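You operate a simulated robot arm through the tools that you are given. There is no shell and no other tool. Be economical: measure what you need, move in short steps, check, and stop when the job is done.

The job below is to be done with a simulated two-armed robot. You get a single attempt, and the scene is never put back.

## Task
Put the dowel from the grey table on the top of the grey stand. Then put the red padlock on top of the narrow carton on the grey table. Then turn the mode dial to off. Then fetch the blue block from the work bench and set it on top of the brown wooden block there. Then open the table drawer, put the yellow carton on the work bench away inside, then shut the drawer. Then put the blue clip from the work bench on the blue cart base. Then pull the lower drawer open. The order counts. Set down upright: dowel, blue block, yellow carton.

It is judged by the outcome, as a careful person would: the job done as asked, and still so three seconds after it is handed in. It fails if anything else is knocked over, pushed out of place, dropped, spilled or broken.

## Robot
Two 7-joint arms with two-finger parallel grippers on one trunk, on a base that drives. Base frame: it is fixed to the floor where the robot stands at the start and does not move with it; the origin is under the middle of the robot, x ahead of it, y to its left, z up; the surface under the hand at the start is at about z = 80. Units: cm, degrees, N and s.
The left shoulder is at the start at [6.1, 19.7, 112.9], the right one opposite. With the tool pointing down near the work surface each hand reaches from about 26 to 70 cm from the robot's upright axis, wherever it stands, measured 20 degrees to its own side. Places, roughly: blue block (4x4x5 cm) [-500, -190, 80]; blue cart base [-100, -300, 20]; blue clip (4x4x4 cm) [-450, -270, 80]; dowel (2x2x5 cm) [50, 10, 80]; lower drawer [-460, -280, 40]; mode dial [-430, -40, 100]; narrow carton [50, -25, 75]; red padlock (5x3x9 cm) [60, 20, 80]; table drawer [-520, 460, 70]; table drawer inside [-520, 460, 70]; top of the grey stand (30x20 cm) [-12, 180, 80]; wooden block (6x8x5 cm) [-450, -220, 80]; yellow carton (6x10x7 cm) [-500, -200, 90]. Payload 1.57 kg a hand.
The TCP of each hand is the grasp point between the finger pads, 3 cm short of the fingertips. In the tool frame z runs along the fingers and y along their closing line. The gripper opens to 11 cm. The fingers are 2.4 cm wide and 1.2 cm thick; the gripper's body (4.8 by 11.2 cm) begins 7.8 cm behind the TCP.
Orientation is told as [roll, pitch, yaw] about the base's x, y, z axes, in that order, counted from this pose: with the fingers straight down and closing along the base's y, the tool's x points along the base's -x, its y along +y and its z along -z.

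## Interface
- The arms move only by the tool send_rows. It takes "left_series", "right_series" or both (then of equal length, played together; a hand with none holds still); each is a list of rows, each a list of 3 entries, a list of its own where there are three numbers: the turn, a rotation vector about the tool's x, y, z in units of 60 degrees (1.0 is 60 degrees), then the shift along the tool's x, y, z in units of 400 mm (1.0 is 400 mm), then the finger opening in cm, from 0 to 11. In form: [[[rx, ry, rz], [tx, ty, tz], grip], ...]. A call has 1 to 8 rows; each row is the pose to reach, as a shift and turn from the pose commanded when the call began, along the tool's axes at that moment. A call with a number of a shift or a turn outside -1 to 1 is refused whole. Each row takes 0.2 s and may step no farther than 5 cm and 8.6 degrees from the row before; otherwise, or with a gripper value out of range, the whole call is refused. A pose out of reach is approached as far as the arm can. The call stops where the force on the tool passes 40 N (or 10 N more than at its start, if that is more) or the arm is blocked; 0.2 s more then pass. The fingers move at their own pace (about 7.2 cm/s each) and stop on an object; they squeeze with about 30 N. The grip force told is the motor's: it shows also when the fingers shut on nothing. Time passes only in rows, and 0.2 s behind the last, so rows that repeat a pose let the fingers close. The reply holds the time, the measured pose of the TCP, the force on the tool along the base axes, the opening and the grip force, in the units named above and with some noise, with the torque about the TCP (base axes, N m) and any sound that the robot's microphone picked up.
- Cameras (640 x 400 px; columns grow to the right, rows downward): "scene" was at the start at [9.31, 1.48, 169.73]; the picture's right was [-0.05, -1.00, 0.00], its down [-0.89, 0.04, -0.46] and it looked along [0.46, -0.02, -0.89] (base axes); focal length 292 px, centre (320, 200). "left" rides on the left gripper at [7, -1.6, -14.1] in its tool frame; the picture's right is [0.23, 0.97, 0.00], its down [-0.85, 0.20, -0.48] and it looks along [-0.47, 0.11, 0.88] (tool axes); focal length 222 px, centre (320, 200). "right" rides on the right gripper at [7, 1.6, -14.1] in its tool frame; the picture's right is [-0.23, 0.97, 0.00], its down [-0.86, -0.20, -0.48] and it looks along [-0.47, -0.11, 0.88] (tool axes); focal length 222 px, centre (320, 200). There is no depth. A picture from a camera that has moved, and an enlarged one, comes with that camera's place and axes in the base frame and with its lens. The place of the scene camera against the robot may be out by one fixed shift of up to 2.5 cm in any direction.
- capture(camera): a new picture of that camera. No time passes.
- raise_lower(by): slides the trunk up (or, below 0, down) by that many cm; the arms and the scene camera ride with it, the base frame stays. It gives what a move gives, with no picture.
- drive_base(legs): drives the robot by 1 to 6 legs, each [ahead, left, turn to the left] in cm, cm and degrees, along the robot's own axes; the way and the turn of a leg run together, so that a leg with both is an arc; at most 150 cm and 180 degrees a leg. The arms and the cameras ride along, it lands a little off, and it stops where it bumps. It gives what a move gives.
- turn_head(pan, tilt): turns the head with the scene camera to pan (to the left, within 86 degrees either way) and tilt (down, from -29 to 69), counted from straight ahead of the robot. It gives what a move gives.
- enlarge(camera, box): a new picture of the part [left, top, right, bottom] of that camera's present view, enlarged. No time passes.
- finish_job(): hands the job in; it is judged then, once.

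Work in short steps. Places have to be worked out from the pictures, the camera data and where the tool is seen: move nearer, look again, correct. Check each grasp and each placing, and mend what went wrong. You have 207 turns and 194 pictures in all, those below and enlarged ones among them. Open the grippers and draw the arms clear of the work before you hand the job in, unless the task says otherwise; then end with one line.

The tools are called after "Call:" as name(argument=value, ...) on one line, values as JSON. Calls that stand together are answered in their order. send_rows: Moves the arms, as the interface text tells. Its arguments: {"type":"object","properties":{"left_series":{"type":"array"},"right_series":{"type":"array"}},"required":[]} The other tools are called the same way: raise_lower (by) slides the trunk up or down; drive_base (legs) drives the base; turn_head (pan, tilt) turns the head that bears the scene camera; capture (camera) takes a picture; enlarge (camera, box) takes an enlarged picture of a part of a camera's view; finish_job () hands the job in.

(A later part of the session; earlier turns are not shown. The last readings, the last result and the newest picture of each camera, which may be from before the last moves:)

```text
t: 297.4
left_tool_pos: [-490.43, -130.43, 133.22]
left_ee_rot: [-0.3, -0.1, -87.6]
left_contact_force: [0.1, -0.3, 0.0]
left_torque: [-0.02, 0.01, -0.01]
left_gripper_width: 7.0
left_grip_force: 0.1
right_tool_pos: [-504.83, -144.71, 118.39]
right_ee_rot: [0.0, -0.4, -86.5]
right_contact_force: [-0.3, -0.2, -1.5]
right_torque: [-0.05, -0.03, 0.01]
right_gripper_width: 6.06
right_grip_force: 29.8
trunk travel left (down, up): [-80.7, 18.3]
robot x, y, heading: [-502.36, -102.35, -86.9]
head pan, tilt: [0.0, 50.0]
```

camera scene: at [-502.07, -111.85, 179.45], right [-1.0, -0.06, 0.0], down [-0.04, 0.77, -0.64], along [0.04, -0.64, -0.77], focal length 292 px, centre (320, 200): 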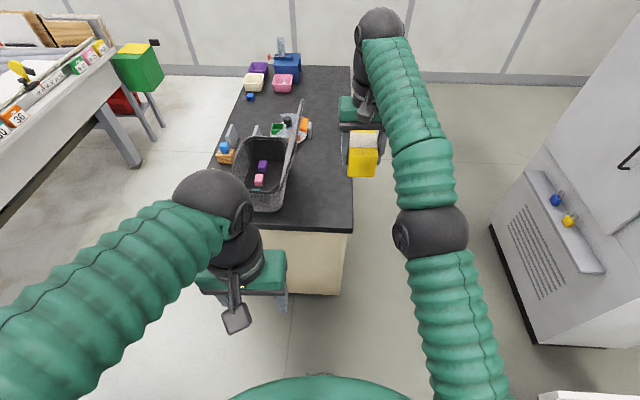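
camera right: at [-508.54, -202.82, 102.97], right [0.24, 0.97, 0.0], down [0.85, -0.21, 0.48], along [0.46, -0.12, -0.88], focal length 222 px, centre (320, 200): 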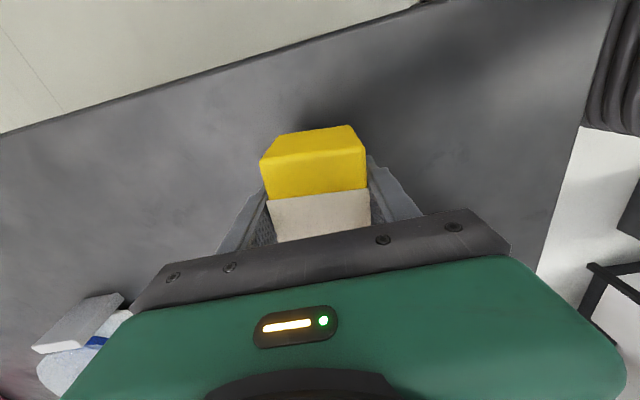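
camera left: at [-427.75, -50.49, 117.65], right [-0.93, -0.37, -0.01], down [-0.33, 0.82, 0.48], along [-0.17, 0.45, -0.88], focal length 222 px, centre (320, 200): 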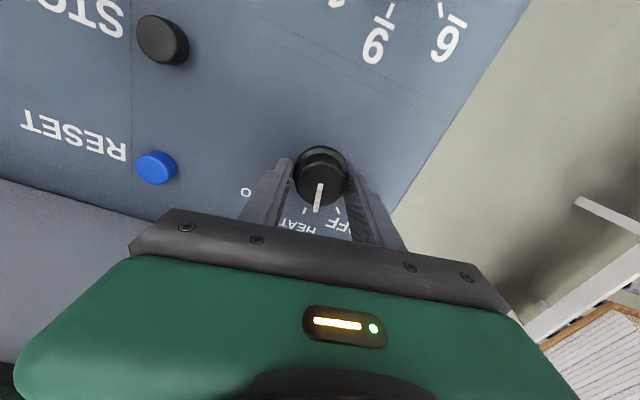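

Recovered. I tuck the right hand slightly and turn around to look north toward the table drawer.

Call:
send_rows(right_series=[[[0, 0, 0], [0.08, -0.04, 0], 5], [[0, 0, 0], [0.16, -0.1, 0], 5]])

Call:
drive_base(legs=[[0, 0, 177]])

Call:
turn_head(pan=0, tilt=22)

Call:
capture(camera="scene")

```text
t: 297.9
left_tool_pos: [-490.79, -130.22, 133.38]
left_ee_rot: [-0.2, -0.2, -87.6]
left_contact_force: [-0.6, 0.8, -0.2]
left_torque: [-0.06, -0.03, 0.03]
left_gripper_width: 7.0
left_grip_force: 0.2
right_tool_pos: [-509.66, -138.22, 118.34]
right_ee_rot: [-0.1, -0.5, -86.5]
right_contact_force: [-0.1, -0.2, -1.2]
right_torque: [0.0, -0.02, -0.01]
right_gripper_width: 6.05
right_grip_force: 29.6
trunk travel left (down, up): [-80.7, 18.3]
robot x, y, heading: [-502.63, -102.43, -86.6]
head pan, tilt: [0.0, 50.0]
```

```text
t: 305.6
left_tool_pos: [-513.56, -74.37, 133.19]
left_ee_rot: [-0.3, -0.1, 91.0]
left_contact_force: [1.0, 0.7, -0.8]
left_torque: [-0.03, 0.02, -0.01]
left_gripper_width: 6.98
left_grip_force: 0.2
right_tool_pos: [-494.46, -66.35, 118.27]
right_ee_rot: [-0.1, -0.4, 92.1]
right_contact_force: [-0.3, -0.3, -1.8]
right_torque: [0.0, 0.01, -0.03]
right_gripper_width: 6.0
right_grip_force: 30.1
trunk travel left (down, up): [-80.7, 18.3]
robot x, y, heading: [-502.88, -102.54, 91.8]
head pan, tilt: [0.0, 50.0]
```

```text
t: 306.6
left_tool_pos: [-513.51, -74.28, 133.11]
left_ee_rot: [-0.3, -0.1, 91.3]
left_contact_force: [0.5, -0.4, -0.4]
left_torque: [0.01, -0.03, 0.01]
left_gripper_width: 7.01
left_grip_force: 0.1
right_tool_pos: [-494.43, -66.54, 118.27]
right_ee_rot: [-0.1, -0.2, 92.2]
right_contact_force: [0.5, 0.6, -1.6]
right_torque: [-0.02, -0.05, -0.04]
right_gripper_width: 5.99
right_grip_force: 30.3
trunk travel left (down, up): [-80.7, 18.3]
robot x, y, heading: [-502.08, -102.56, 92.1]
head pan, tilt: [0.0, 22.0]
```

```text
49 pictures are left
camera scene: at [-503.09, -88.3, 183.68], right [1.0, 0.03, 0.0], down [0.01, -0.38, -0.93], along [-0.03, 0.93, -0.38], focal length 292 px, centre (320, 200)
```

scene: 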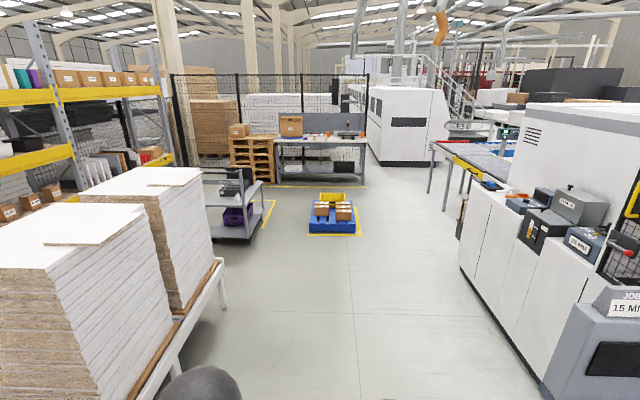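

The table is straight north at y≈450, with a blue trolley at [-495, 250–300] in between. I pass it on its east side: left a bit to clear the kiosk, forward, then diagonally right and on.

Call:
drive_base(legs=[[0, 18, -2], [140, 0, 0], [65, -48, 0], [65, -48, 0], [140, 0, 0]])

Call:
turn_head(pan=25, tilt=30)

Call:
capture(camera="scene")

```text
t: 329.3
left_tool_pos: [-429.84, 337.91, 133.11]
left_ee_rot: [-0.3, -0.2, 90.2]
left_contact_force: [-1.3, 0.0, 0.4]
left_torque: [0.06, 0.02, -0.01]
left_gripper_width: 6.99
left_grip_force: 0.2
right_tool_pos: [-410.5, 345.29, 118.24]
right_ee_rot: [-0.1, -0.4, 91.3]
right_contact_force: [1.3, 0.1, -2.4]
right_torque: [-0.04, -0.04, 0.0]
right_gripper_width: 5.94
right_grip_force: 30.2
trunk travel left (down, up): [-80.7, 18.3]
robot x, y, heading: [-418.95, 309.51, 90.8]
head pan, tilt: [0.0, 22.0]
```

```text
t: 330.2
left_tool_pos: [-429.77, 338.22, 133.16]
left_ee_rot: [-0.3, -0.1, 90.2]
left_contact_force: [0.0, -0.4, -0.4]
left_torque: [0.01, -0.04, 0.02]
left_gripper_width: 6.98
left_grip_force: 0.1
right_tool_pos: [-410.56, 345.36, 118.24]
right_ee_rot: [-0.1, -0.3, 91.2]
right_contact_force: [1.1, -0.7, -0.7]
right_torque: [-0.01, 0.01, 0.0]
right_gripper_width: 5.95
right_grip_force: 30.3
trunk travel left (down, up): [-80.7, 18.3]
robot x, y, heading: [-419.1, 309.4, 90.6]
head pan, tilt: [25.0, 30.0]
```

```text
48 pictures are left
camera scene: at [-423.47, 322.75, 182.41], right [0.9, 0.44, 0.0], down [0.22, -0.45, -0.87], along [-0.38, 0.78, -0.5], focal length 292 px, centre (320, 200)
```

scene: 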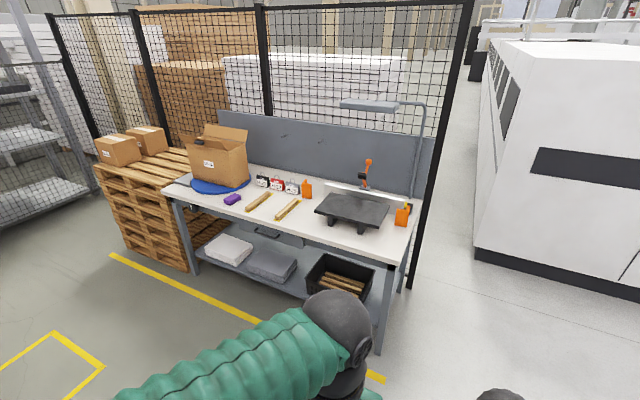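

The table is in view, with a drawer under its top. I'll zoom in on the drawer.

Call:
enlarge(camera="scene", box=[160, 160, 420, 340])

Call:
capture(camera="right")

```text
2.22 times, centred on (290, 250) of scene
camera zoom: at [-423.47, 322.75, 182.41], right [0.9, 0.44, 0.0], down [0.22, -0.45, -0.87], along [-0.38, 0.78, -0.5], focal length 648 px, centre (387, 89)
```

zoom: 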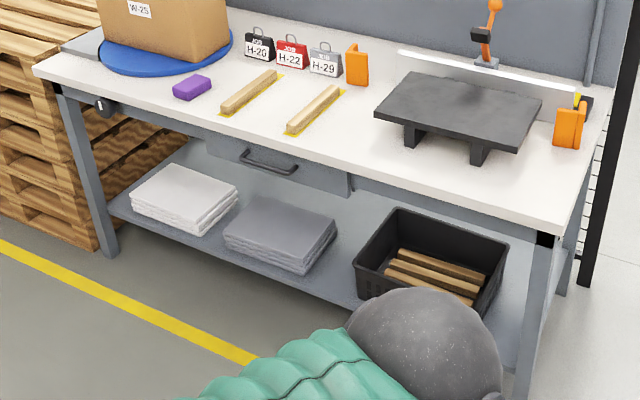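

```text
46 pictures are left
camera right: at [-412.0, 338.37, 132.28], right [-0.98, 0.21, 0.0], down [0.18, 0.86, 0.48], along [0.1, 0.47, -0.88], focal length 222 px, centre (320, 200)
```

right: 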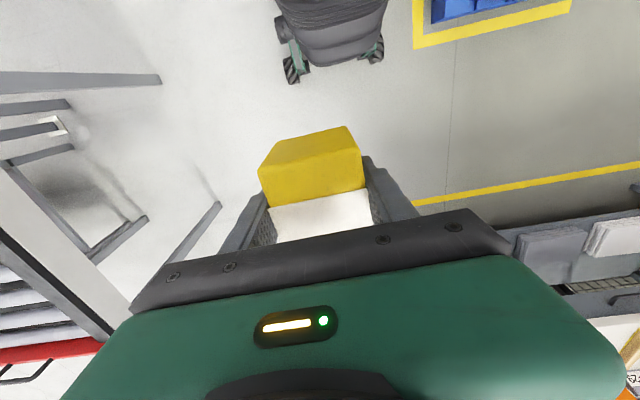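

The drawer spans x≈−542…−492, with its bar handle at about [-520, 443, 70]. I drive to face it at y≈372, with the left hand lined up with the handle.

Call:
drive_base(legs=[[63, 0, -0.7], [0, 91, 0]])

Call:
turn_head(pan=0, tilt=50)

Call:
capture(camera="scene")

```text
t: 338.1
left_tool_pos: [-520.86, 401.49, 133.19]
left_ee_rot: [-0.1, -0.1, 88.8]
left_contact_force: [0.1, -0.4, -0.8]
left_torque: [0.02, 0.03, 0.05]
left_gripper_width: 6.97
left_grip_force: 0.1
right_tool_pos: [-501.44, 408.48, 118.19]
right_ee_rot: [0.1, -0.4, 89.8]
right_contact_force: [-0.3, 0.0, -2.0]
right_torque: [0.0, 0.04, 0.01]
right_gripper_width: 5.96
right_grip_force: 29.3
trunk travel left (down, up): [-80.7, 18.3]
robot x, y, heading: [-511.26, 372.56, 89.6]
head pan, tilt: [25.0, 30.0]
```

```text
t: 339.0
left_tool_pos: [-521.08, 401.38, 133.21]
left_ee_rot: [-0.2, -0.1, 88.8]
left_contact_force: [0.1, -0.2, -0.2]
left_torque: [-0.01, 0.01, 0.01]
left_gripper_width: 6.97
left_grip_force: 0.1
right_tool_pos: [-501.56, 408.36, 118.2]
right_ee_rot: [0.0, -0.3, 89.9]
right_contact_force: [-0.4, -1.2, -1.1]
right_torque: [0.02, 0.07, 0.0]
right_gripper_width: 5.96
right_grip_force: 30.1
trunk travel left (down, up): [-80.7, 18.3]
robot x, y, heading: [-511.24, 372.64, 89.5]
head pan, tilt: [0.0, 50.0]
```

```text
45 pictures are left
camera scene: at [-511.23, 385.46, 179.47], right [1.0, -0.01, 0.0], down [-0.01, -0.77, -0.64], along [0.0, 0.64, -0.77], focal length 292 px, centre (320, 200)
```

scene: 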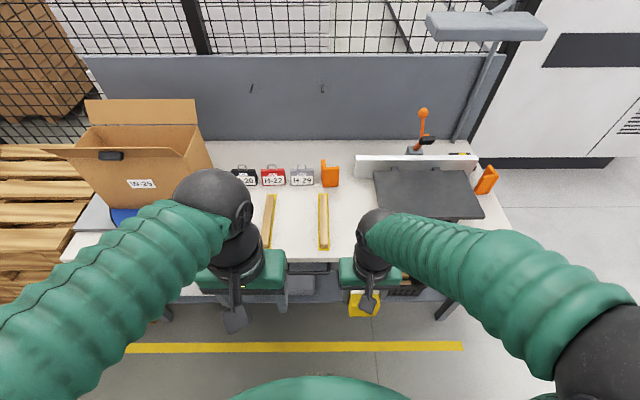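

The handle sits just below and in front of the table edge at about [-516, 439]. I'll grip it with the left hand pointing forward and the fingers closing vertically. I start rotating the hand in free space.

Call:
send_rows(left_series=[[[-0.072, -0.072, 0.072], [0, 0, 0], 7], [[-0.144, -0.144, 0.144], [0, 0, 0], 7], [[-0.216, -0.216, 0.216], [0, 0, 0], 7], [[-0.288, -0.288, 0.288], [0, 0, 0], 7], [[-0.36, -0.36, 0.36], [0, 0, 0], 7], [[-0.432, -0.432, 0.432], [0, 0, 0], 7], [[-0.504, -0.504, 0.504], [0, 0, 0], 7], [[-0.577, -0.577, 0.577], [0, 0, 0], 7]])

Call:
send_rows(left_series=[[[-0.072, -0.072, 0.072], [0, 0, 0], 7], [[-0.144, -0.144, 0.144], [0, 0, 0], 7], [[-0.216, -0.216, 0.216], [0, 0, 0], 7], [[-0.288, -0.288, 0.288], [0, 0, 0], 7], [[-0.36, -0.36, 0.36], [0, 0, 0], 7], [[-0.432, -0.432, 0.432], [0, 0, 0], 7], [[-0.504, -0.504, 0.504], [0, 0, 0], 7], [[-0.577, -0.577, 0.577], [0, 0, 0], 7]])

Call:
capture(camera="left")

```text
t: 340.8
left_tool_pos: [-521.5, 403.84, 129.03]
left_ee_rot: [43.0, -20.2, 50.5]
left_contact_force: [-0.5, 0.5, -0.4]
left_torque: [-0.01, 0.01, -0.01]
left_gripper_width: 7.01
left_grip_force: 0.1
left hand out of reach, approached as far as the arm can: row 1, 2, 3, 4, 5, 6, 7, 8
right_tool_pos: [-501.75, 408.41, 118.31]
right_ee_rot: [-0.1, -0.3, 89.6]
right_contact_force: [-0.5, 0.4, -2.0]
right_torque: [-0.04, -0.02, 0.02]
right_gripper_width: 5.95
right_grip_force: 29.9
trunk travel left (down, up): [-80.7, 18.3]
robot x, y, heading: [-511.07, 372.81, 89.4]
head pan, tilt: [0.0, 50.0]
```

```text
t: 341.3
left_tool_pos: [-521.0, 405.44, 130.54]
left_ee_rot: [48.7, -22.2, 48.0]
left_contact_force: [0.0, -0.3, -0.4]
left_torque: [-0.01, 0.01, -0.01]
left_gripper_width: 7.02
left_grip_force: 0.0
left hand out of reach, approached as far as the arm can: row 1, 2
right_tool_pos: [-501.75, 408.34, 118.04]
right_ee_rot: [0.0, -0.4, 89.8]
right_contact_force: [0.2, 0.7, -2.9]
right_torque: [-0.04, 0.02, -0.02]
right_gripper_width: 5.97
right_grip_force: 29.9
trunk travel left (down, up): [-80.7, 18.3]
robot x, y, heading: [-510.88, 372.98, 89.5]
head pan, tilt: [0.0, 50.0]
stopped in row 2 (left hand): the arm was blocked; the commanded pose is now the measured one
```

```text
44 pictures are left
camera left: at [-518.55, 390.78, 135.36], right [-0.8, 0.07, 0.59], down [0.58, 0.31, 0.75], along [-0.13, 0.95, -0.29], focal length 222 px, centre (320, 200)
```

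left: 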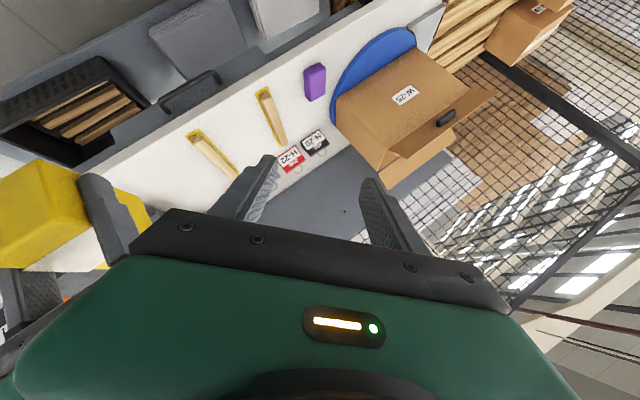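

The left hand is close to the right hand's carton. I move the right hand right and the left hand forward-left to separate them before continuing the rotation.

Call:
send_rows(right_series=[[[0, 0, 0], [0, -0.1, 0], 5], [[0, 0, 0], [0, -0.2, 0], 5], [[0, 0, 0], [0, -0.3, 0], 5], [[0, 0, 0], [0, -0.4, -0.04], 5]])

Call:
send_rows(left_series=[[[0, 0, 0], [-0.05, 0.046, 0.08], 7], [[0, 0, 0], [-0.1, 0.092, 0.16], 7], [[0, 0, 0], [-0.147, 0.138, 0.245], 7]])

Call:
send_rows(left_series=[[[-0.072, -0.072, 0.072], [0, 0, 0], 7], [[-0.144, -0.144, 0.144], [0, 0, 0], 7], [[-0.216, -0.216, 0.216], [0, 0, 0], 7], [[-0.288, -0.288, 0.288], [0, 0, 0], 7], [[-0.36, -0.36, 0.36], [0, 0, 0], 7], [[-0.432, -0.432, 0.432], [0, 0, 0], 7], [[-0.48, -0.48, 0.48], [0, 0, 0], 7]])

Call:
capture(camera="left")

```text
t: 342.3
left_tool_pos: [-520.8, 405.49, 130.52]
left_ee_rot: [48.8, -21.9, 48.0]
left_contact_force: [-0.3, -1.1, 0.4]
left_torque: [-0.03, -0.02, 0.03]
left_gripper_width: 7.0
left_grip_force: 0.0
right_tool_pos: [-485.68, 408.36, 119.88]
right_ee_rot: [-0.1, -0.4, 89.9]
right_contact_force: [-0.5, 0.1, -1.5]
right_torque: [-0.02, 0.04, -0.01]
right_gripper_width: 5.98
right_grip_force: 30.2
trunk travel left (down, up): [-80.7, 18.3]
robot x, y, heading: [-511.64, 372.65, 89.6]
head pan, tilt: [0.0, 50.0]
```

```text
t: 343.1
left_tool_pos: [-524.69, 417.9, 130.24]
left_ee_rot: [48.9, -21.7, 47.6]
left_contact_force: [-0.2, 1.0, 0.3]
left_torque: [0.01, -0.01, 0.0]
left_gripper_width: 6.99
left_grip_force: 0.1
right_tool_pos: [-485.65, 408.6, 119.85]
right_ee_rot: [0.0, -0.3, 89.9]
right_contact_force: [0.4, -0.1, -1.3]
right_torque: [0.01, 0.0, 0.01]
right_gripper_width: 5.95
right_grip_force: 29.8
trunk travel left (down, up): [-80.7, 18.3]
robot x, y, heading: [-511.43, 372.84, 89.1]
head pan, tilt: [0.0, 50.0]
```

```text
t: 344.7
left_tool_pos: [-520.84, 423.31, 130.88]
left_ee_rot: [88.2, -5.2, 9.9]
left_contact_force: [-0.1, -0.3, 0.4]
left_torque: [0.02, -0.03, -0.02]
left_gripper_width: 6.99
left_grip_force: 0.1
left hand out of reach, approached as far as the arm can: row 3, 4, 5, 6, 7
right_tool_pos: [-485.66, 408.6, 119.88]
right_ee_rot: [0.0, -0.3, 89.8]
right_contact_force: [-1.1, 0.2, -1.3]
right_torque: [-0.05, 0.01, 0.0]
right_gripper_width: 5.97
right_grip_force: 30.0
trunk travel left (down, up): [-80.7, 18.3]
robot x, y, heading: [-511.22, 372.6, 89.5]
head pan, tilt: [0.0, 50.0]
```

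```text
43 pictures are left
camera left: at [-525.12, 408.24, 128.98], right [-0.31, -0.02, 0.95], down [0.9, -0.32, 0.29], along [0.3, 0.95, 0.12], focal length 222 px, centre (320, 200)
```

left: 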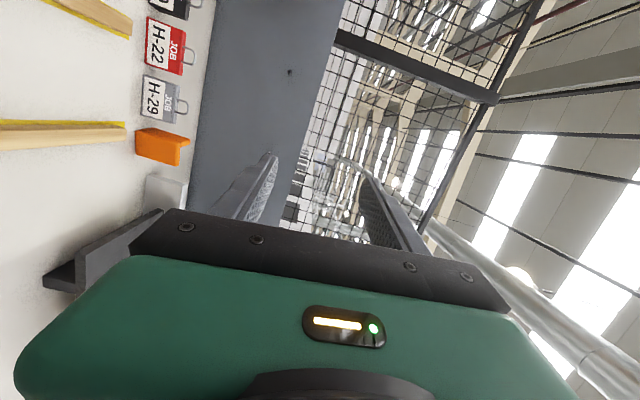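

The left hand now points forward with the fingers closing vertically. I raise the right arm and lower the trunk to bring the left hand to handle height.

Call:
send_rows(right_series=[[[0, 0, 0], [0, 0, -0.1], 5], [[0, 0, 0], [0, 0, -0.2], 5], [[0, 0, 0], [0, 0, -0.3], 5], [[0, 0, 0], [0, 0, -0.4], 5]])

Call:
raise_lower(by=-58)

Call:
turn_head(pan=0, tilt=45)

Call:
capture(camera="scene")

Call:
capture(camera="left")

```text
t: 345.7
left_tool_pos: [-520.83, 423.15, 130.82]
left_ee_rot: [88.1, -5.2, 10.0]
left_contact_force: [-1.6, -0.6, 0.9]
left_torque: [0.0, -0.04, 0.02]
left_gripper_width: 7.0
left_grip_force: 0.0
right_tool_pos: [-485.74, 408.21, 135.42]
right_ee_rot: [0.0, -0.3, 89.9]
right_contact_force: [-0.8, 0.8, -2.0]
right_torque: [-0.01, 0.01, 0.0]
right_gripper_width: 5.98
right_grip_force: 30.4
trunk travel left (down, up): [-80.7, 18.3]
robot x, y, heading: [-511.28, 372.98, 89.6]
head pan, tilt: [0.0, 50.0]
```

```text
refused: -58 is not a number from -40 to 40
```

```text
t: 346.4
left_tool_pos: [-520.9, 423.18, 130.83]
left_ee_rot: [88.2, -5.1, 10.1]
left_contact_force: [-0.2, -0.2, -0.1]
left_torque: [-0.01, -0.01, 0.01]
left_gripper_width: 6.97
left_grip_force: 0.1
right_tool_pos: [-485.71, 408.21, 135.29]
right_ee_rot: [0.0, -0.4, 89.8]
right_contact_force: [-0.4, -0.2, -0.7]
right_torque: [0.0, -0.04, -0.02]
right_gripper_width: 5.94
right_grip_force: 30.5
trunk travel left (down, up): [-80.7, 18.3]
robot x, y, heading: [-511.2, 372.45, 89.4]
head pan, tilt: [0.0, 45.0]
```

```text
42 pictures are left
camera scene: at [-511.35, 385.92, 180.15], right [1.0, -0.01, 0.0], down [-0.01, -0.71, -0.71], along [0.01, 0.71, -0.71], focal length 292 px, centre (320, 200)
```

scene: 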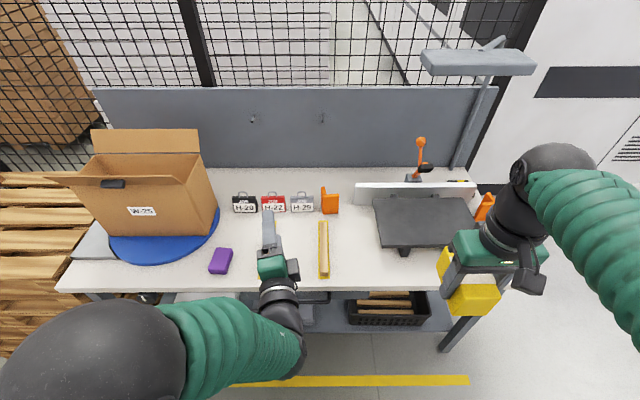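

```text
41 pictures are left
camera left: at [-525.14, 408.12, 129.01], right [-0.31, -0.02, 0.95], down [0.9, -0.32, 0.29], along [0.3, 0.95, 0.12], focal length 222 px, centre (320, 200)
```

left: 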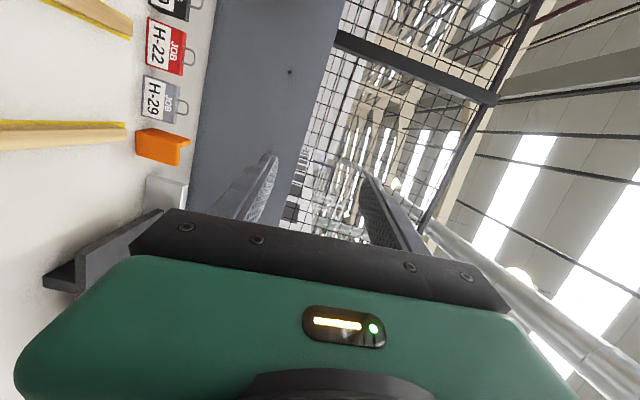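

The trunk moves at most 40 cm per call. I lower it in two steps, then look.

Call:
raise_lower(by=-40)

Call:
raise_lower(by=-19)

Call:
capture(camera="left")

Call:
capture(camera="scene")

```text
t: 350.2
left_tool_pos: [-522.73, 423.54, 91.32]
left_ee_rot: [88.8, -5.4, 12.3]
left_contact_force: [-0.3, -0.2, -0.3]
left_torque: [-0.03, 0.0, -0.01]
left_gripper_width: 6.98
left_grip_force: 0.1
right_tool_pos: [-485.74, 408.16, 95.4]
right_ee_rot: [-0.1, -0.4, 89.7]
right_contact_force: [-0.1, 0.4, -1.5]
right_torque: [-0.05, -0.02, 0.0]
right_gripper_width: 5.96
right_grip_force: 29.6
trunk travel left (down, up): [-40.7, 58.3]
robot x, y, heading: [-511.23, 372.82, 89.5]
head pan, tilt: [0.0, 45.0]
```

```text
t: 352.3
left_tool_pos: [-522.65, 423.47, 72.38]
left_ee_rot: [88.7, -5.4, 12.2]
left_contact_force: [-0.1, 0.0, 0.9]
left_torque: [-0.02, -0.02, 0.03]
left_gripper_width: 7.0
left_grip_force: 0.0
right_tool_pos: [-485.8, 408.16, 76.41]
right_ee_rot: [0.0, -0.4, 89.8]
right_contact_force: [-0.3, -1.0, -0.9]
right_torque: [-0.01, 0.04, 0.03]
right_gripper_width: 5.99
right_grip_force: 30.3
trunk travel left (down, up): [-21.7, 77.3]
robot x, y, heading: [-511.15, 373.18, 89.5]
head pan, tilt: [0.0, 45.0]
```

```text
40 pictures are left
camera left: at [-526.36, 408.3, 70.33], right [-0.32, -0.05, 0.95], down [0.91, -0.29, 0.29], along [0.26, 0.96, 0.13], focal length 222 px, centre (320, 200)
```

left: 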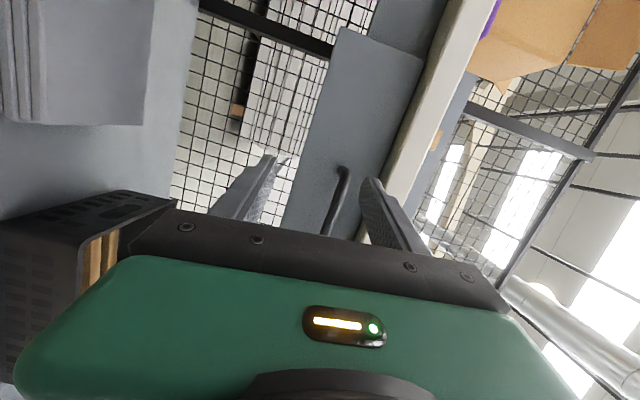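

```text
39 pictures are left
camera scene: at [-511.4, 385.86, 121.18], right [1.0, -0.01, 0.0], down [-0.01, -0.71, -0.71], along [0.01, 0.71, -0.71], focal length 292 px, centre (320, 200)
```

scene: 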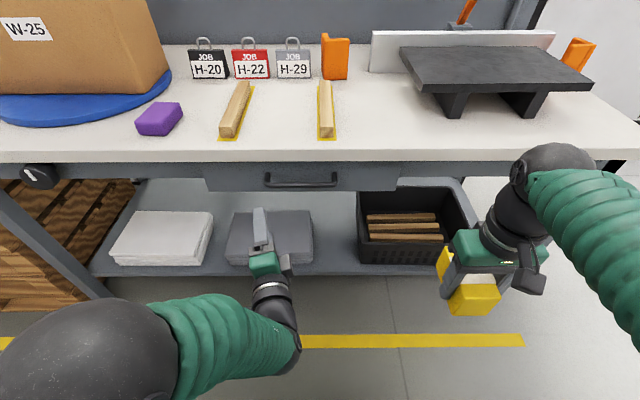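

The handle is at about y≈437.2, z≈76.4, spanning x from −524 to −507. I move the left hand toward it, straightening the yaw, and stop a few cm short to check.

Call:
send_rows(left_series=[[[0, -0.05, 0], [-0.064, 0.028, 0.07], 6], [[0, -0.1, 0], [-0.128, 0.056, 0.14], 6], [[0, -0.15, 0], [-0.192, 0.084, 0.21], 6], [[0, -0.2, 0], [-0.257, 0.111, 0.28], 6]])

Call:
capture(camera="left")

```text
t: 353.3
left_tool_pos: [-513.43, 434.9, 76.47]
left_ee_rot: [89.0, -5.5, -1.5]
left_contact_force: [-3.6, -24.2, 1.5]
left_torque: [1.0, -0.13, 0.49]
left_gripper_width: 6.22
left_grip_force: 1.0
right_tool_pos: [-485.91, 408.19, 76.32]
right_ee_rot: [-0.1, -0.4, 89.9]
right_contact_force: [0.0, 1.1, -1.4]
right_torque: [-0.12, -0.04, 0.02]
right_gripper_width: 5.95
right_grip_force: 30.2
trunk travel left (down, up): [-21.7, 77.3]
robot x, y, heading: [-511.46, 372.78, 89.6]
head pan, tilt: [0.0, 45.0]
stopped in row 4 (left hand): the force on the tool passed its limit at 83 N (the readings are from after the stop); the commanded pose is now the measured one
```

```text
38 pictures are left
camera left: at [-520.65, 421.08, 74.38], right [-0.32, 0.03, 0.95], down [0.82, -0.5, 0.29], along [0.48, 0.87, 0.14], focal length 222 px, centre (320, 200)
```

left: 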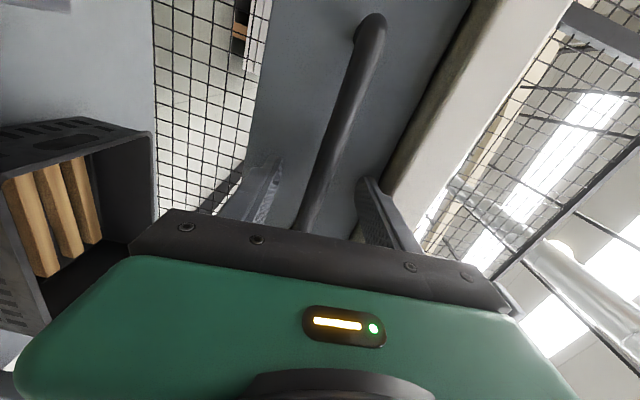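

The bar lies between the fingers, and the upper fingertip touched the table edge. I back off 0.5 cm and close on the bar.

Call:
send_rows(left_series=[[[0, 0, 0], [0, 0, -0.012], 6], [[0, 0, 0], [0, 0, -0.012], 3], [[0, 0, 0], [0, 0, -0.012], 0.5], [[0, 0, 0], [0, 0, -0.012], 0.5], [[0, 0, 0], [0, 0, -0.012], 0.5]])

Call:
capture(camera="left")

```text
t: 354.5
left_tool_pos: [-513.43, 434.64, 75.83]
left_ee_rot: [88.5, -5.4, -1.6]
left_contact_force: [0.7, -7.8, -22.1]
left_torque: [0.12, 0.81, -0.13]
left_gripper_width: 1.57
left_grip_force: 31.4
right_tool_pos: [-485.85, 408.21, 76.22]
right_ee_rot: [0.1, -0.2, 89.9]
right_contact_force: [-0.5, -1.4, -0.3]
right_torque: [-0.01, -0.01, 0.02]
right_gripper_width: 5.98
right_grip_force: 30.0
trunk travel left (down, up): [-21.7, 77.3]
robot x, y, heading: [-511.22, 372.77, 89.9]
head pan, tilt: [0.0, 45.0]
```

```text
37 pictures are left
camera left: at [-520.61, 420.85, 74.08], right [-0.32, 0.03, 0.95], down [0.82, -0.5, 0.29], along [0.48, 0.87, 0.13], focal length 222 px, centre (320, 200)
```

left: 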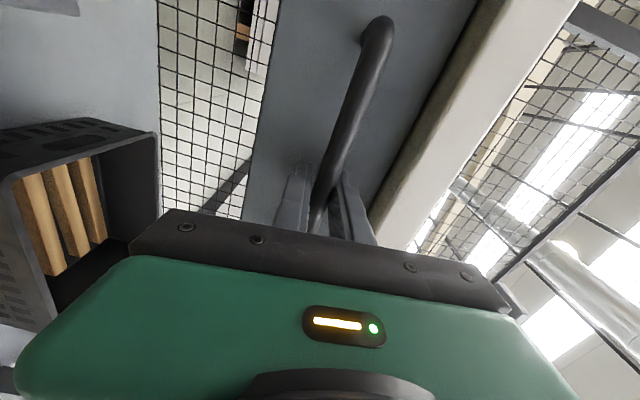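

The handle is gripped at 1.57 cm. I pull the drawer open by driving back 24 cm.

Call:
drive_base(legs=[[-24, 0, 0]])

Call:
capture(camera="scene")

```text
t: 356.0
left_tool_pos: [-513.52, 418.35, 76.06]
left_ee_rot: [88.4, -5.3, -1.8]
left_contact_force: [6.5, -0.3, -8.7]
left_torque: [0.0, 0.91, 0.6]
left_gripper_width: 1.59
left_grip_force: 31.3
right_tool_pos: [-486.01, 392.08, 76.39]
right_ee_rot: [0.0, -0.4, 89.9]
right_contact_force: [-0.8, 0.9, -1.2]
right_torque: [-0.06, 0.0, -0.01]
right_gripper_width: 5.98
right_grip_force: 30.0
trunk travel left (down, up): [-21.7, 77.3]
robot x, y, heading: [-511.29, 357.06, 89.4]
head pan, tilt: [0.0, 45.0]
stopped in leg 1: the robot was blocked; the commanded pose is now the measured one
```

```text
36 pictures are left
camera scene: at [-511.34, 370.13, 121.15], right [1.0, -0.01, 0.0], down [-0.01, -0.71, -0.71], along [0.0, 0.71, -0.71], focal length 292 px, centre (320, 200)
```

scene: 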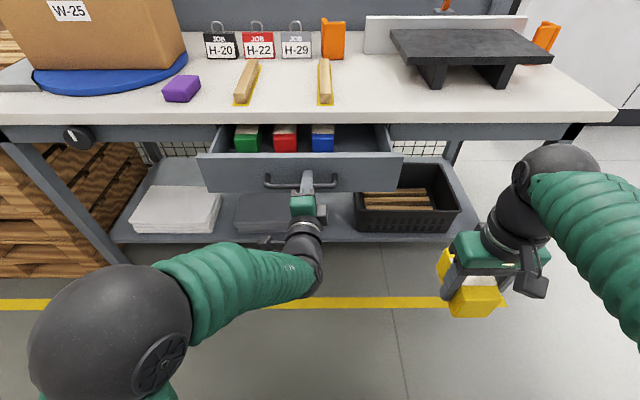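

The drawer is open by about 16 cm, evidently its limit, and I can see items at its back. I release the handle and draw the left hand back and aside.

Call:
send_rows(left_series=[[[0, 0, 0], [0, 0, 0], 5], [[0, 0, 0], [0, 0, 0], 5], [[0, 0, 0], [0, 0, -0.06], 5], [[0, 0, 0], [0, 0, -0.14], 5], [[0, 0, 0], [0.1, 0, -0.18], 5], [[0, 0, 0], [0.2, 0, -0.2], 5], [[0, 0, 0], [0.3, 0, -0.2], 5]])

Call:
raise_lower(by=34)

Call:
capture(camera="scene")

```text
t: 357.6
left_tool_pos: [-523.69, 410.8, 75.63]
left_ee_rot: [88.5, -5.5, -1.4]
left_contact_force: [0.8, 0.5, -0.1]
left_torque: [0.01, -0.03, 0.03]
left_gripper_width: 5.02
left_grip_force: 0.1
left hand out of reach, approached as far as the arm can: row 7
right_tool_pos: [-485.98, 392.16, 76.52]
right_ee_rot: [-0.1, -0.4, 89.9]
right_contact_force: [0.3, 0.4, -1.3]
right_torque: [-0.04, 0.01, -0.04]
right_gripper_width: 6.0
right_grip_force: 30.0
trunk travel left (down, up): [-21.7, 77.3]
robot x, y, heading: [-511.55, 357.31, 89.5]
head pan, tilt: [0.0, 45.0]
```

```text
t: 360.9
left_tool_pos: [-523.56, 410.85, 109.72]
left_ee_rot: [88.4, -5.4, -1.6]
left_contact_force: [0.1, -0.2, 0.5]
left_torque: [0.01, 0.0, 0.02]
left_gripper_width: 5.02
left_grip_force: 0.0
right_tool_pos: [-485.96, 392.06, 110.46]
right_ee_rot: [-0.2, -0.6, 89.9]
right_contact_force: [0.1, 0.3, -1.4]
right_torque: [-0.01, 0.0, 0.01]
right_gripper_width: 5.98
right_grip_force: 29.3
trunk travel left (down, up): [-55.7, 43.3]
robot x, y, heading: [-511.72, 356.89, 89.5]
head pan, tilt: [0.0, 45.0]
```

```text
35 pictures are left
camera scene: at [-511.47, 370.09, 155.14], right [1.0, -0.01, 0.0], down [-0.01, -0.71, -0.71], along [0.0, 0.71, -0.71], focal length 292 px, centre (320, 200)
```

scene: 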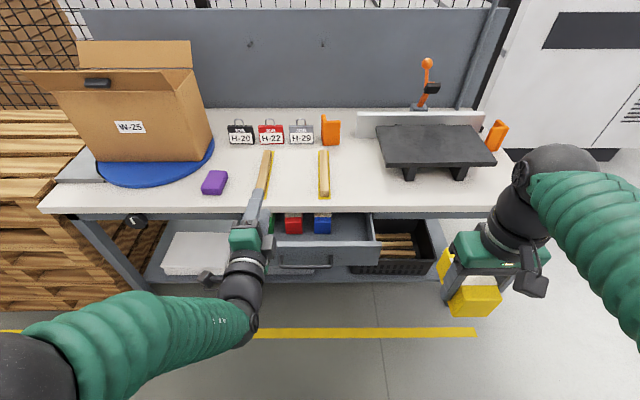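

The free space in the drawer is its right part, x≈−506…−495, with y≈427–438. I drive 14 cm forward and bring the carton above the drawer for a closer look with the right camera.

Call:
drive_base(legs=[[14, 0, 0.5]])

Call:
send_rows(right_series=[[[0, 0, 0], [-0.06, 0.07, 0], 5], [[0, 0, 0], [-0.12, 0.14, 0], 5], [[0, 0, 0], [-0.18, 0.21, 0], 5], [[0, 0, 0], [-0.25, 0.28, 0], 5], [[0, 0, 0], [-0.32, 0.35, 0], 5]])

Call:
capture(camera="right")

Call:
capture(camera="scene")

```text
t: 362.2
left_tool_pos: [-523.97, 424.35, 109.66]
left_ee_rot: [88.4, -5.4, -1.0]
left_contact_force: [0.5, -0.7, -0.1]
left_torque: [0.0, 0.01, -0.01]
left_gripper_width: 4.99
left_grip_force: 0.0
right_tool_pos: [-486.18, 406.0, 110.41]
right_ee_rot: [-0.2, -0.7, 90.3]
right_contact_force: [-0.6, -0.9, -1.5]
right_torque: [-0.02, 0.01, 0.0]
right_gripper_width: 5.96
right_grip_force: 30.1
trunk travel left (down, up): [-55.7, 43.3]
robot x, y, heading: [-511.24, 370.76, 90.0]
head pan, tilt: [0.0, 45.0]
```

```text
t: 363.4
left_tool_pos: [-524.15, 424.79, 109.54]
left_ee_rot: [88.5, -5.4, -1.0]
left_contact_force: [0.4, -0.3, 0.5]
left_torque: [0.01, 0.0, -0.02]
left_gripper_width: 5.01
left_grip_force: 0.0
right_tool_pos: [-500.52, 418.97, 110.3]
right_ee_rot: [-0.2, -0.4, 90.4]
right_contact_force: [-0.1, 0.1, -1.3]
right_torque: [-0.03, 0.02, -0.02]
right_gripper_width: 6.0
right_grip_force: 30.2
trunk travel left (down, up): [-55.7, 43.3]
robot x, y, heading: [-511.5, 370.63, 90.3]
head pan, tilt: [0.0, 45.0]
```

```text
34 pictures are left
camera right: at [-502.05, 411.84, 124.35], right [-0.97, 0.22, 0.0], down [0.19, 0.85, 0.49], along [0.11, 0.47, -0.87], focal length 222 px, centre (320, 200)
```

right: 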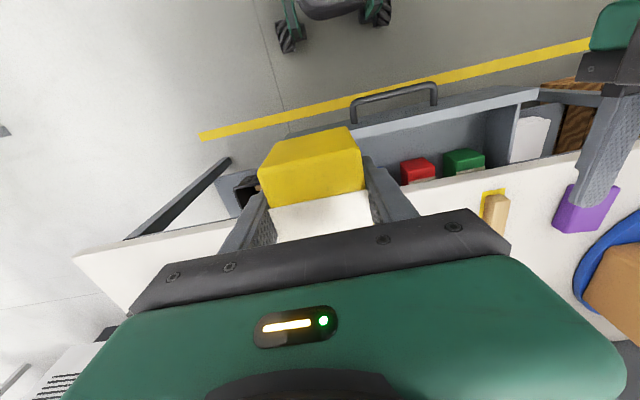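

```text
33 pictures are left
camera scene: at [-511.73, 384.25, 155.12], right [1.0, 0.0, 0.0], down [0.0, -0.71, -0.7], along [0.0, 0.7, -0.71], focal length 292 px, centre (320, 200)
```

scene: 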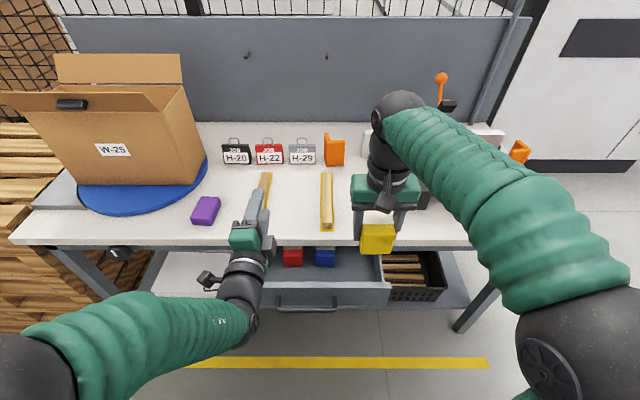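

The free pocket is x≈−506…−495.5 and y≈425–438. I target TCP [-501, 429.3], move over it, and lower to where the carton bottom is near the panel top.

Call:
send_rows(right_series=[[[0, 0, 0], [-0.09, 0.005, 0], 5], [[0, 0, 0], [-0.18, 0.012, 0], 5], [[0, 0, 0], [-0.258, 0.014, 0], 5], [[0, 0, 0], [-0.258, 0.014, 0.1], 5], [[0, 0, 0], [-0.258, 0.014, 0.21], 5], [[0, 0, 0], [-0.258, 0.014, 0.32], 5], [[0, 0, 0], [-0.258, 0.014, 0.43], 5], [[0, 0, 0], [-0.258, 0.014, 0.54], 5]])

Call:
capture(camera="right")

Call:
enlarge(camera="scene", box=[250, 150, 460, 320])

```text
t: 365.2
left_tool_pos: [-524.16, 424.56, 109.67]
left_ee_rot: [88.5, -5.4, -1.0]
left_contact_force: [-0.3, -0.2, -0.2]
left_torque: [-0.01, -0.03, -0.01]
left_gripper_width: 5.01
left_grip_force: 0.0
right_tool_pos: [-501.01, 429.03, 88.84]
right_ee_rot: [-0.1, -0.7, 90.3]
right_contact_force: [-0.3, 1.7, 2.2]
right_torque: [0.32, 0.12, -0.01]
right_gripper_width: 5.95
right_grip_force: 30.0
trunk travel left (down, up): [-55.7, 43.3]
robot x, y, heading: [-511.08, 370.56, 90.0]
head pan, tilt: [0.0, 45.0]
```

```text
32 pictures are left
camera right: at [-502.61, 421.94, 102.8], right [-0.98, 0.22, 0.0], down [0.19, 0.85, 0.49], along [0.11, 0.48, -0.87], focal length 222 px, centre (320, 200)
```

right: 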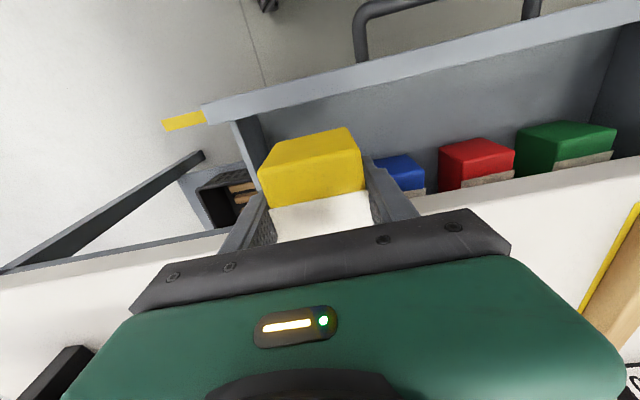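

```text
2.35 times, centred on (355, 235) of scene
camera zoom: at [-511.6, 384.05, 155.16], right [1.0, 0.0, 0.0], down [0.0, -0.71, -0.71], along [0.0, 0.71, -0.71], focal length 686 px, centre (238, 118)
```

zoom: 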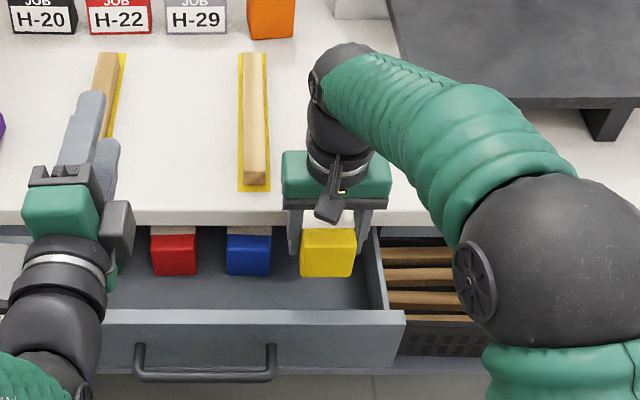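

A slight upward force suggests the carton's far bottom edge is touching the table edge. I raise 1 cm, pull back 1.1 cm, then lower gently.

Call:
send_rows(right_series=[[[0, 0, 0], [0, 0, -0.03], 5], [[0, 0, 0], [0.028, 0, -0.03], 5], [[0, 0, 0], [0.028, 0, 0.02], 5], [[0, 0, 0], [0.028, 0, 0.06], 5], [[0, 0, 0], [0.028, 0, 0.1], 5]])

Call:
capture(camera="right")

```text
t: 366.4
left_tool_pos: [-524.14, 424.62, 109.72]
left_ee_rot: [88.5, -5.3, -1.0]
left_contact_force: [0.0, -0.3, 1.0]
left_torque: [0.02, 0.01, 0.0]
left_gripper_width: 5.02
left_grip_force: 0.0
right_tool_pos: [-500.73, 428.24, 84.92]
right_ee_rot: [0.0, -0.5, 90.3]
right_contact_force: [0.3, 0.5, -1.2]
right_torque: [-0.02, 0.01, 0.0]
right_gripper_width: 5.98
right_grip_force: 29.8
trunk travel left (down, up): [-55.7, 43.3]
robot x, y, heading: [-511.41, 370.5, 90.2]
head pan, tilt: [0.0, 45.0]
```

```text
30 pictures are left
camera right: at [-502.32, 421.07, 98.91], right [-0.98, 0.22, 0.0], down [0.19, 0.85, 0.49], along [0.11, 0.47, -0.87], focal length 222 px, centre (320, 200)
```

right: 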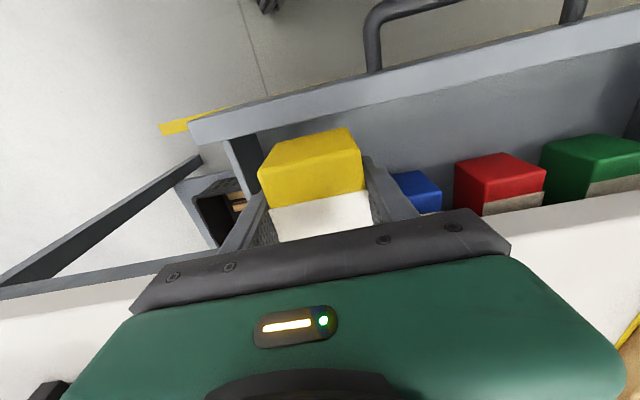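

Clear now. I centre slightly left (x≈−501.4) and keep lowering toward the drawer floor.

Call:
send_rows(right_series=[[[0, 0, 0], [0, 0.015, 0.04], 5], [[0, 0, 0], [0, 0.017, 0.09], 5], [[0, 0, 0], [0, 0.017, 0.14], 5], [[0, 0, 0], [0, 0.017, 0.18], 5]])

Call:
send_rows(right_series=[[[0, 0, 0], [0, 0, 0.015], 5], [[0, 0, 0], [0, 0, 0.03], 5], [[0, 0, 0], [0, 0, 0.045], 5]])

Call:
enlarge(camera="scene", box=[250, 150, 460, 320])

```text
t: 367.4
left_tool_pos: [-524.17, 424.61, 109.69]
left_ee_rot: [88.5, -5.4, -1.0]
left_contact_force: [-0.5, -0.4, 0.4]
left_torque: [-0.04, 0.02, 0.02]
left_gripper_width: 5.0
left_grip_force: 0.1
right_tool_pos: [-501.66, 428.51, 77.76]
right_ee_rot: [-0.1, -0.5, 90.3]
right_contact_force: [-0.2, -0.2, -0.8]
right_torque: [0.0, 0.0, 0.0]
right_gripper_width: 5.95
right_grip_force: 29.9
trunk travel left (down, up): [-55.7, 43.3]
robot x, y, heading: [-511.38, 370.7, 90.2]
head pan, tilt: [0.0, 45.0]
```

```text
t: 368.2
left_tool_pos: [-524.08, 424.63, 109.66]
left_ee_rot: [88.5, -5.4, -1.0]
left_contact_force: [0.2, -0.2, -0.4]
left_torque: [-0.01, 0.02, 0.02]
left_gripper_width: 5.01
left_grip_force: 0.0
right_tool_pos: [-501.58, 428.41, 76.07]
right_ee_rot: [-0.1, -0.5, 90.3]
right_contact_force: [0.2, 0.1, -1.8]
right_torque: [-0.02, -0.02, 0.0]
right_gripper_width: 5.99
right_grip_force: 29.9
trunk travel left (down, up): [-55.7, 43.3]
robot x, y, heading: [-511.39, 370.63, 89.8]
head pan, tilt: [0.0, 45.0]
```

```text
2.35 times, centred on (355, 235) of scene
camera zoom: at [-511.61, 384.1, 155.14], right [1.0, 0.0, 0.0], down [0.0, -0.71, -0.71], along [0.0, 0.71, -0.71], focal length 686 px, centre (238, 118)
```

zoom: 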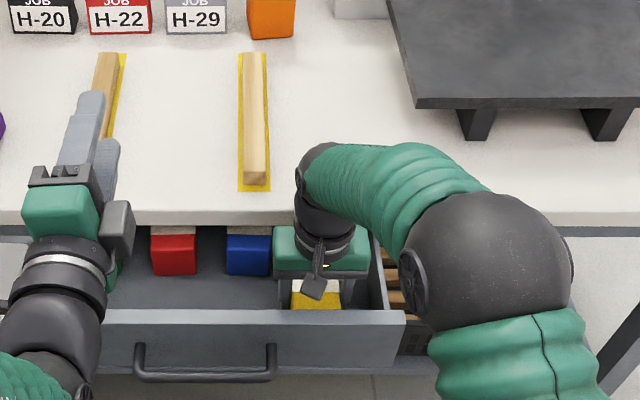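

Carton bottom is near z≈72 with no contact yet. I continue down in 0.4 cm steps.

Call:
send_rows(right_series=[[[0, 0, 0], [0, 0, 0.01], 5], [[0, 0, 0], [0, 0, 0.02], 5], [[0, 0, 0], [0, 0, 0.03], 5], [[0, 0, 0], [0, 0, 0.04], 5]])

```text
t: 369.2
left_tool_pos: [-524.09, 424.2, 109.89]
left_ee_rot: [88.7, -5.3, -1.0]
left_contact_force: [1.0, 0.5, 0.8]
left_torque: [0.02, 0.03, -0.03]
left_gripper_width: 5.01
left_grip_force: 0.0
right_tool_pos: [-501.6, 428.39, 74.82]
right_ee_rot: [-0.1, -1.0, 90.3]
right_contact_force: [3.6, 0.9, 33.9]
right_torque: [0.09, 0.62, 0.06]
right_gripper_width: 6.0
right_grip_force: 29.9
trunk travel left (down, up): [-55.7, 43.3]
robot x, y, heading: [-511.25, 370.67, 89.9]
head pan, tilt: [0.0, 45.0]
```

It's on the drawer floor with 34 N. I relieve, open to 7.4 cm, and rise straight up.

Call:
send_rows(right_series=[[[0, 0, 0], [0, 0, -0.008], 5], [[0, 0, 0], [0, 0, -0.008], 7.4], [[0, 0, 0], [0, 0, -0.008], 7.4], [[0, 0, 0], [0, 0, -0.008], 7.4], [[0, 0, 0], [0, 0, -0.06], 7.4], [[0, 0, 0], [0, 0, -0.15], 7.4], [[0, 0, 0], [0, 0, -0.26], 7.4], [[0, 0, 0], [0, 0, -0.37], 7.4]])

Call:
capture(camera="right")

```text
t: 371.0
left_tool_pos: [-524.07, 424.49, 109.68]
left_ee_rot: [88.6, -5.3, -1.1]
left_contact_force: [-0.1, 0.0, -0.2]
left_torque: [-0.01, 0.01, -0.01]
left_gripper_width: 5.03
left_grip_force: 0.1
right_tool_pos: [-501.65, 428.08, 89.03]
right_ee_rot: [-0.1, -0.6, 90.3]
right_contact_force: [0.4, 0.3, 0.1]
right_torque: [0.01, -0.01, -0.01]
right_gripper_width: 7.4
right_grip_force: 0.1
trunk travel left (down, up): [-55.7, 43.3]
robot x, y, heading: [-511.0, 370.72, 90.0]
head pan, tilt: [0.0, 45.0]
```

```text
28 pictures are left
camera right: at [-503.25, 420.93, 103.07], right [-0.98, 0.22, 0.0], down [0.19, 0.85, 0.49], along [0.11, 0.47, -0.87], focal length 222 px, centre (320, 200)
```

right: 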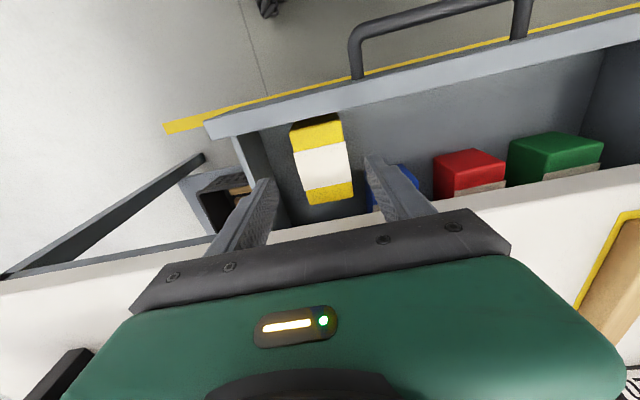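

The yellow carton stands in the drawer pocket. I lift and retract the right hand, then back off and lower for pushing the drawer shut with the left hand.

Call:
send_rows(right_series=[[[0, 0, 0], [0.0, 0, -0.11], 7], [[0, 0, 0], [0.0, 0, -0.22], 7], [[0, 0, 0], [0.08, -0.03, -0.3], 7], [[0, 0, 0], [0.18, -0.07, -0.34], 7], [[0, 0, 0], [0.28, -0.11, -0.38], 7], [[0, 0, 0], [0.38, -0.15, -0.42], 7], [[0, 0, 0], [0.48, -0.19, -0.46], 7], [[0, 0, 0], [0.55, -0.25, -0.5], 7]])

Call:
drive_base(legs=[[-15, 0, 0]])

Call:
raise_lower(by=-34)

Call:
send_rows(left_series=[[[0, 0, 0], [-0.1, 0, 0], 1], [[0, 0, 0], [-0.19, 0, 0], 0.5], [[0, 0, 0], [-0.19, 0, 0], 0.5]])

Call:
capture(camera="scene")

```text
t: 372.8
left_tool_pos: [-524.07, 424.51, 109.73]
left_ee_rot: [88.7, -5.3, -0.9]
left_contact_force: [0.3, -0.3, 0.1]
left_torque: [0.02, 0.0, 0.02]
left_gripper_width: 5.0
left_grip_force: 0.1
right_tool_pos: [-491.69, 406.11, 109.2]
right_ee_rot: [0.0, -0.6, 90.4]
right_contact_force: [0.2, -0.4, -0.6]
right_torque: [0.01, 0.04, -0.04]
right_gripper_width: 6.99
right_grip_force: 0.1
trunk travel left (down, up): [-55.7, 43.3]
robot x, y, heading: [-511.32, 370.78, 90.2]
head pan, tilt: [0.0, 45.0]
```

```text
t: 374.2
left_tool_pos: [-524.15, 409.7, 109.81]
left_ee_rot: [88.6, -5.3, -0.8]
left_contact_force: [-0.2, -0.3, -0.1]
left_torque: [0.0, 0.0, 0.05]
left_gripper_width: 5.03
left_grip_force: 0.1
right_tool_pos: [-491.88, 391.73, 109.26]
right_ee_rot: [-0.1, -0.7, 90.6]
right_contact_force: [0.1, -0.3, 0.9]
right_torque: [0.07, -0.03, 0.01]
right_gripper_width: 7.01
right_grip_force: 0.1
trunk travel left (down, up): [-55.7, 43.3]
robot x, y, heading: [-511.1, 356.27, 90.3]
head pan, tilt: [0.0, 45.0]
stopped in leg 1: the robot was blocked; the commanded pose is now the measured one
```

```text
t: 377.6
left_tool_pos: [-524.32, 410.03, 75.68]
left_ee_rot: [88.4, -5.3, -0.7]
left_contact_force: [0.0, -0.8, -1.0]
left_torque: [0.05, -0.01, 0.0]
left_gripper_width: 5.02
left_grip_force: 0.0
right_tool_pos: [-491.89, 391.83, 75.19]
right_ee_rot: [-0.1, -0.6, 90.6]
right_contact_force: [-0.3, 0.6, 0.1]
right_torque: [0.0, 0.02, 0.03]
right_gripper_width: 6.99
right_grip_force: 0.1
trunk travel left (down, up): [-21.7, 77.3]
robot x, y, heading: [-511.66, 356.72, 90.1]
head pan, tilt: [0.0, 45.0]
```

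```text
t: 378.4
left_tool_pos: [-516.74, 409.62, 76.45]
left_ee_rot: [88.4, -5.4, -0.8]
left_contact_force: [0.5, 0.5, 0.3]
left_torque: [-0.01, -0.01, 0.03]
left_gripper_width: 0.51
left_grip_force: 0.0
right_tool_pos: [-491.88, 391.85, 75.12]
right_ee_rot: [0.0, -0.5, 90.6]
right_contact_force: [-0.2, -0.3, 0.2]
right_torque: [-0.01, -0.03, -0.01]
right_gripper_width: 6.96
right_grip_force: 0.0
trunk travel left (down, up): [-21.7, 77.3]
robot x, y, heading: [-511.39, 356.41, 90.4]
head pan, tilt: [0.0, 45.0]
```

```text
27 pictures are left
camera scene: at [-511.56, 369.38, 121.15], right [1.0, 0.01, 0.0], down [0.0, -0.71, -0.71], along [0.0, 0.71, -0.71], focal length 292 px, centre (320, 200)
```

scene: 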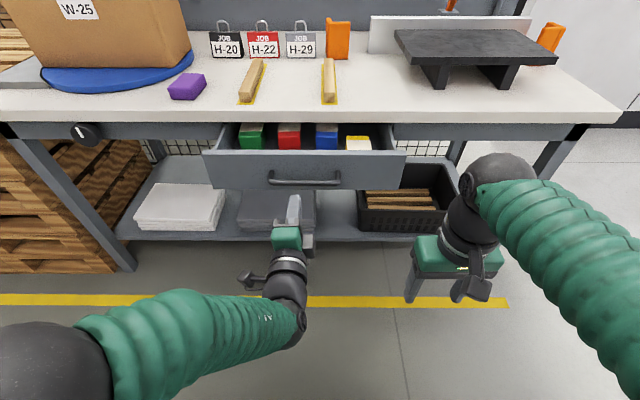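

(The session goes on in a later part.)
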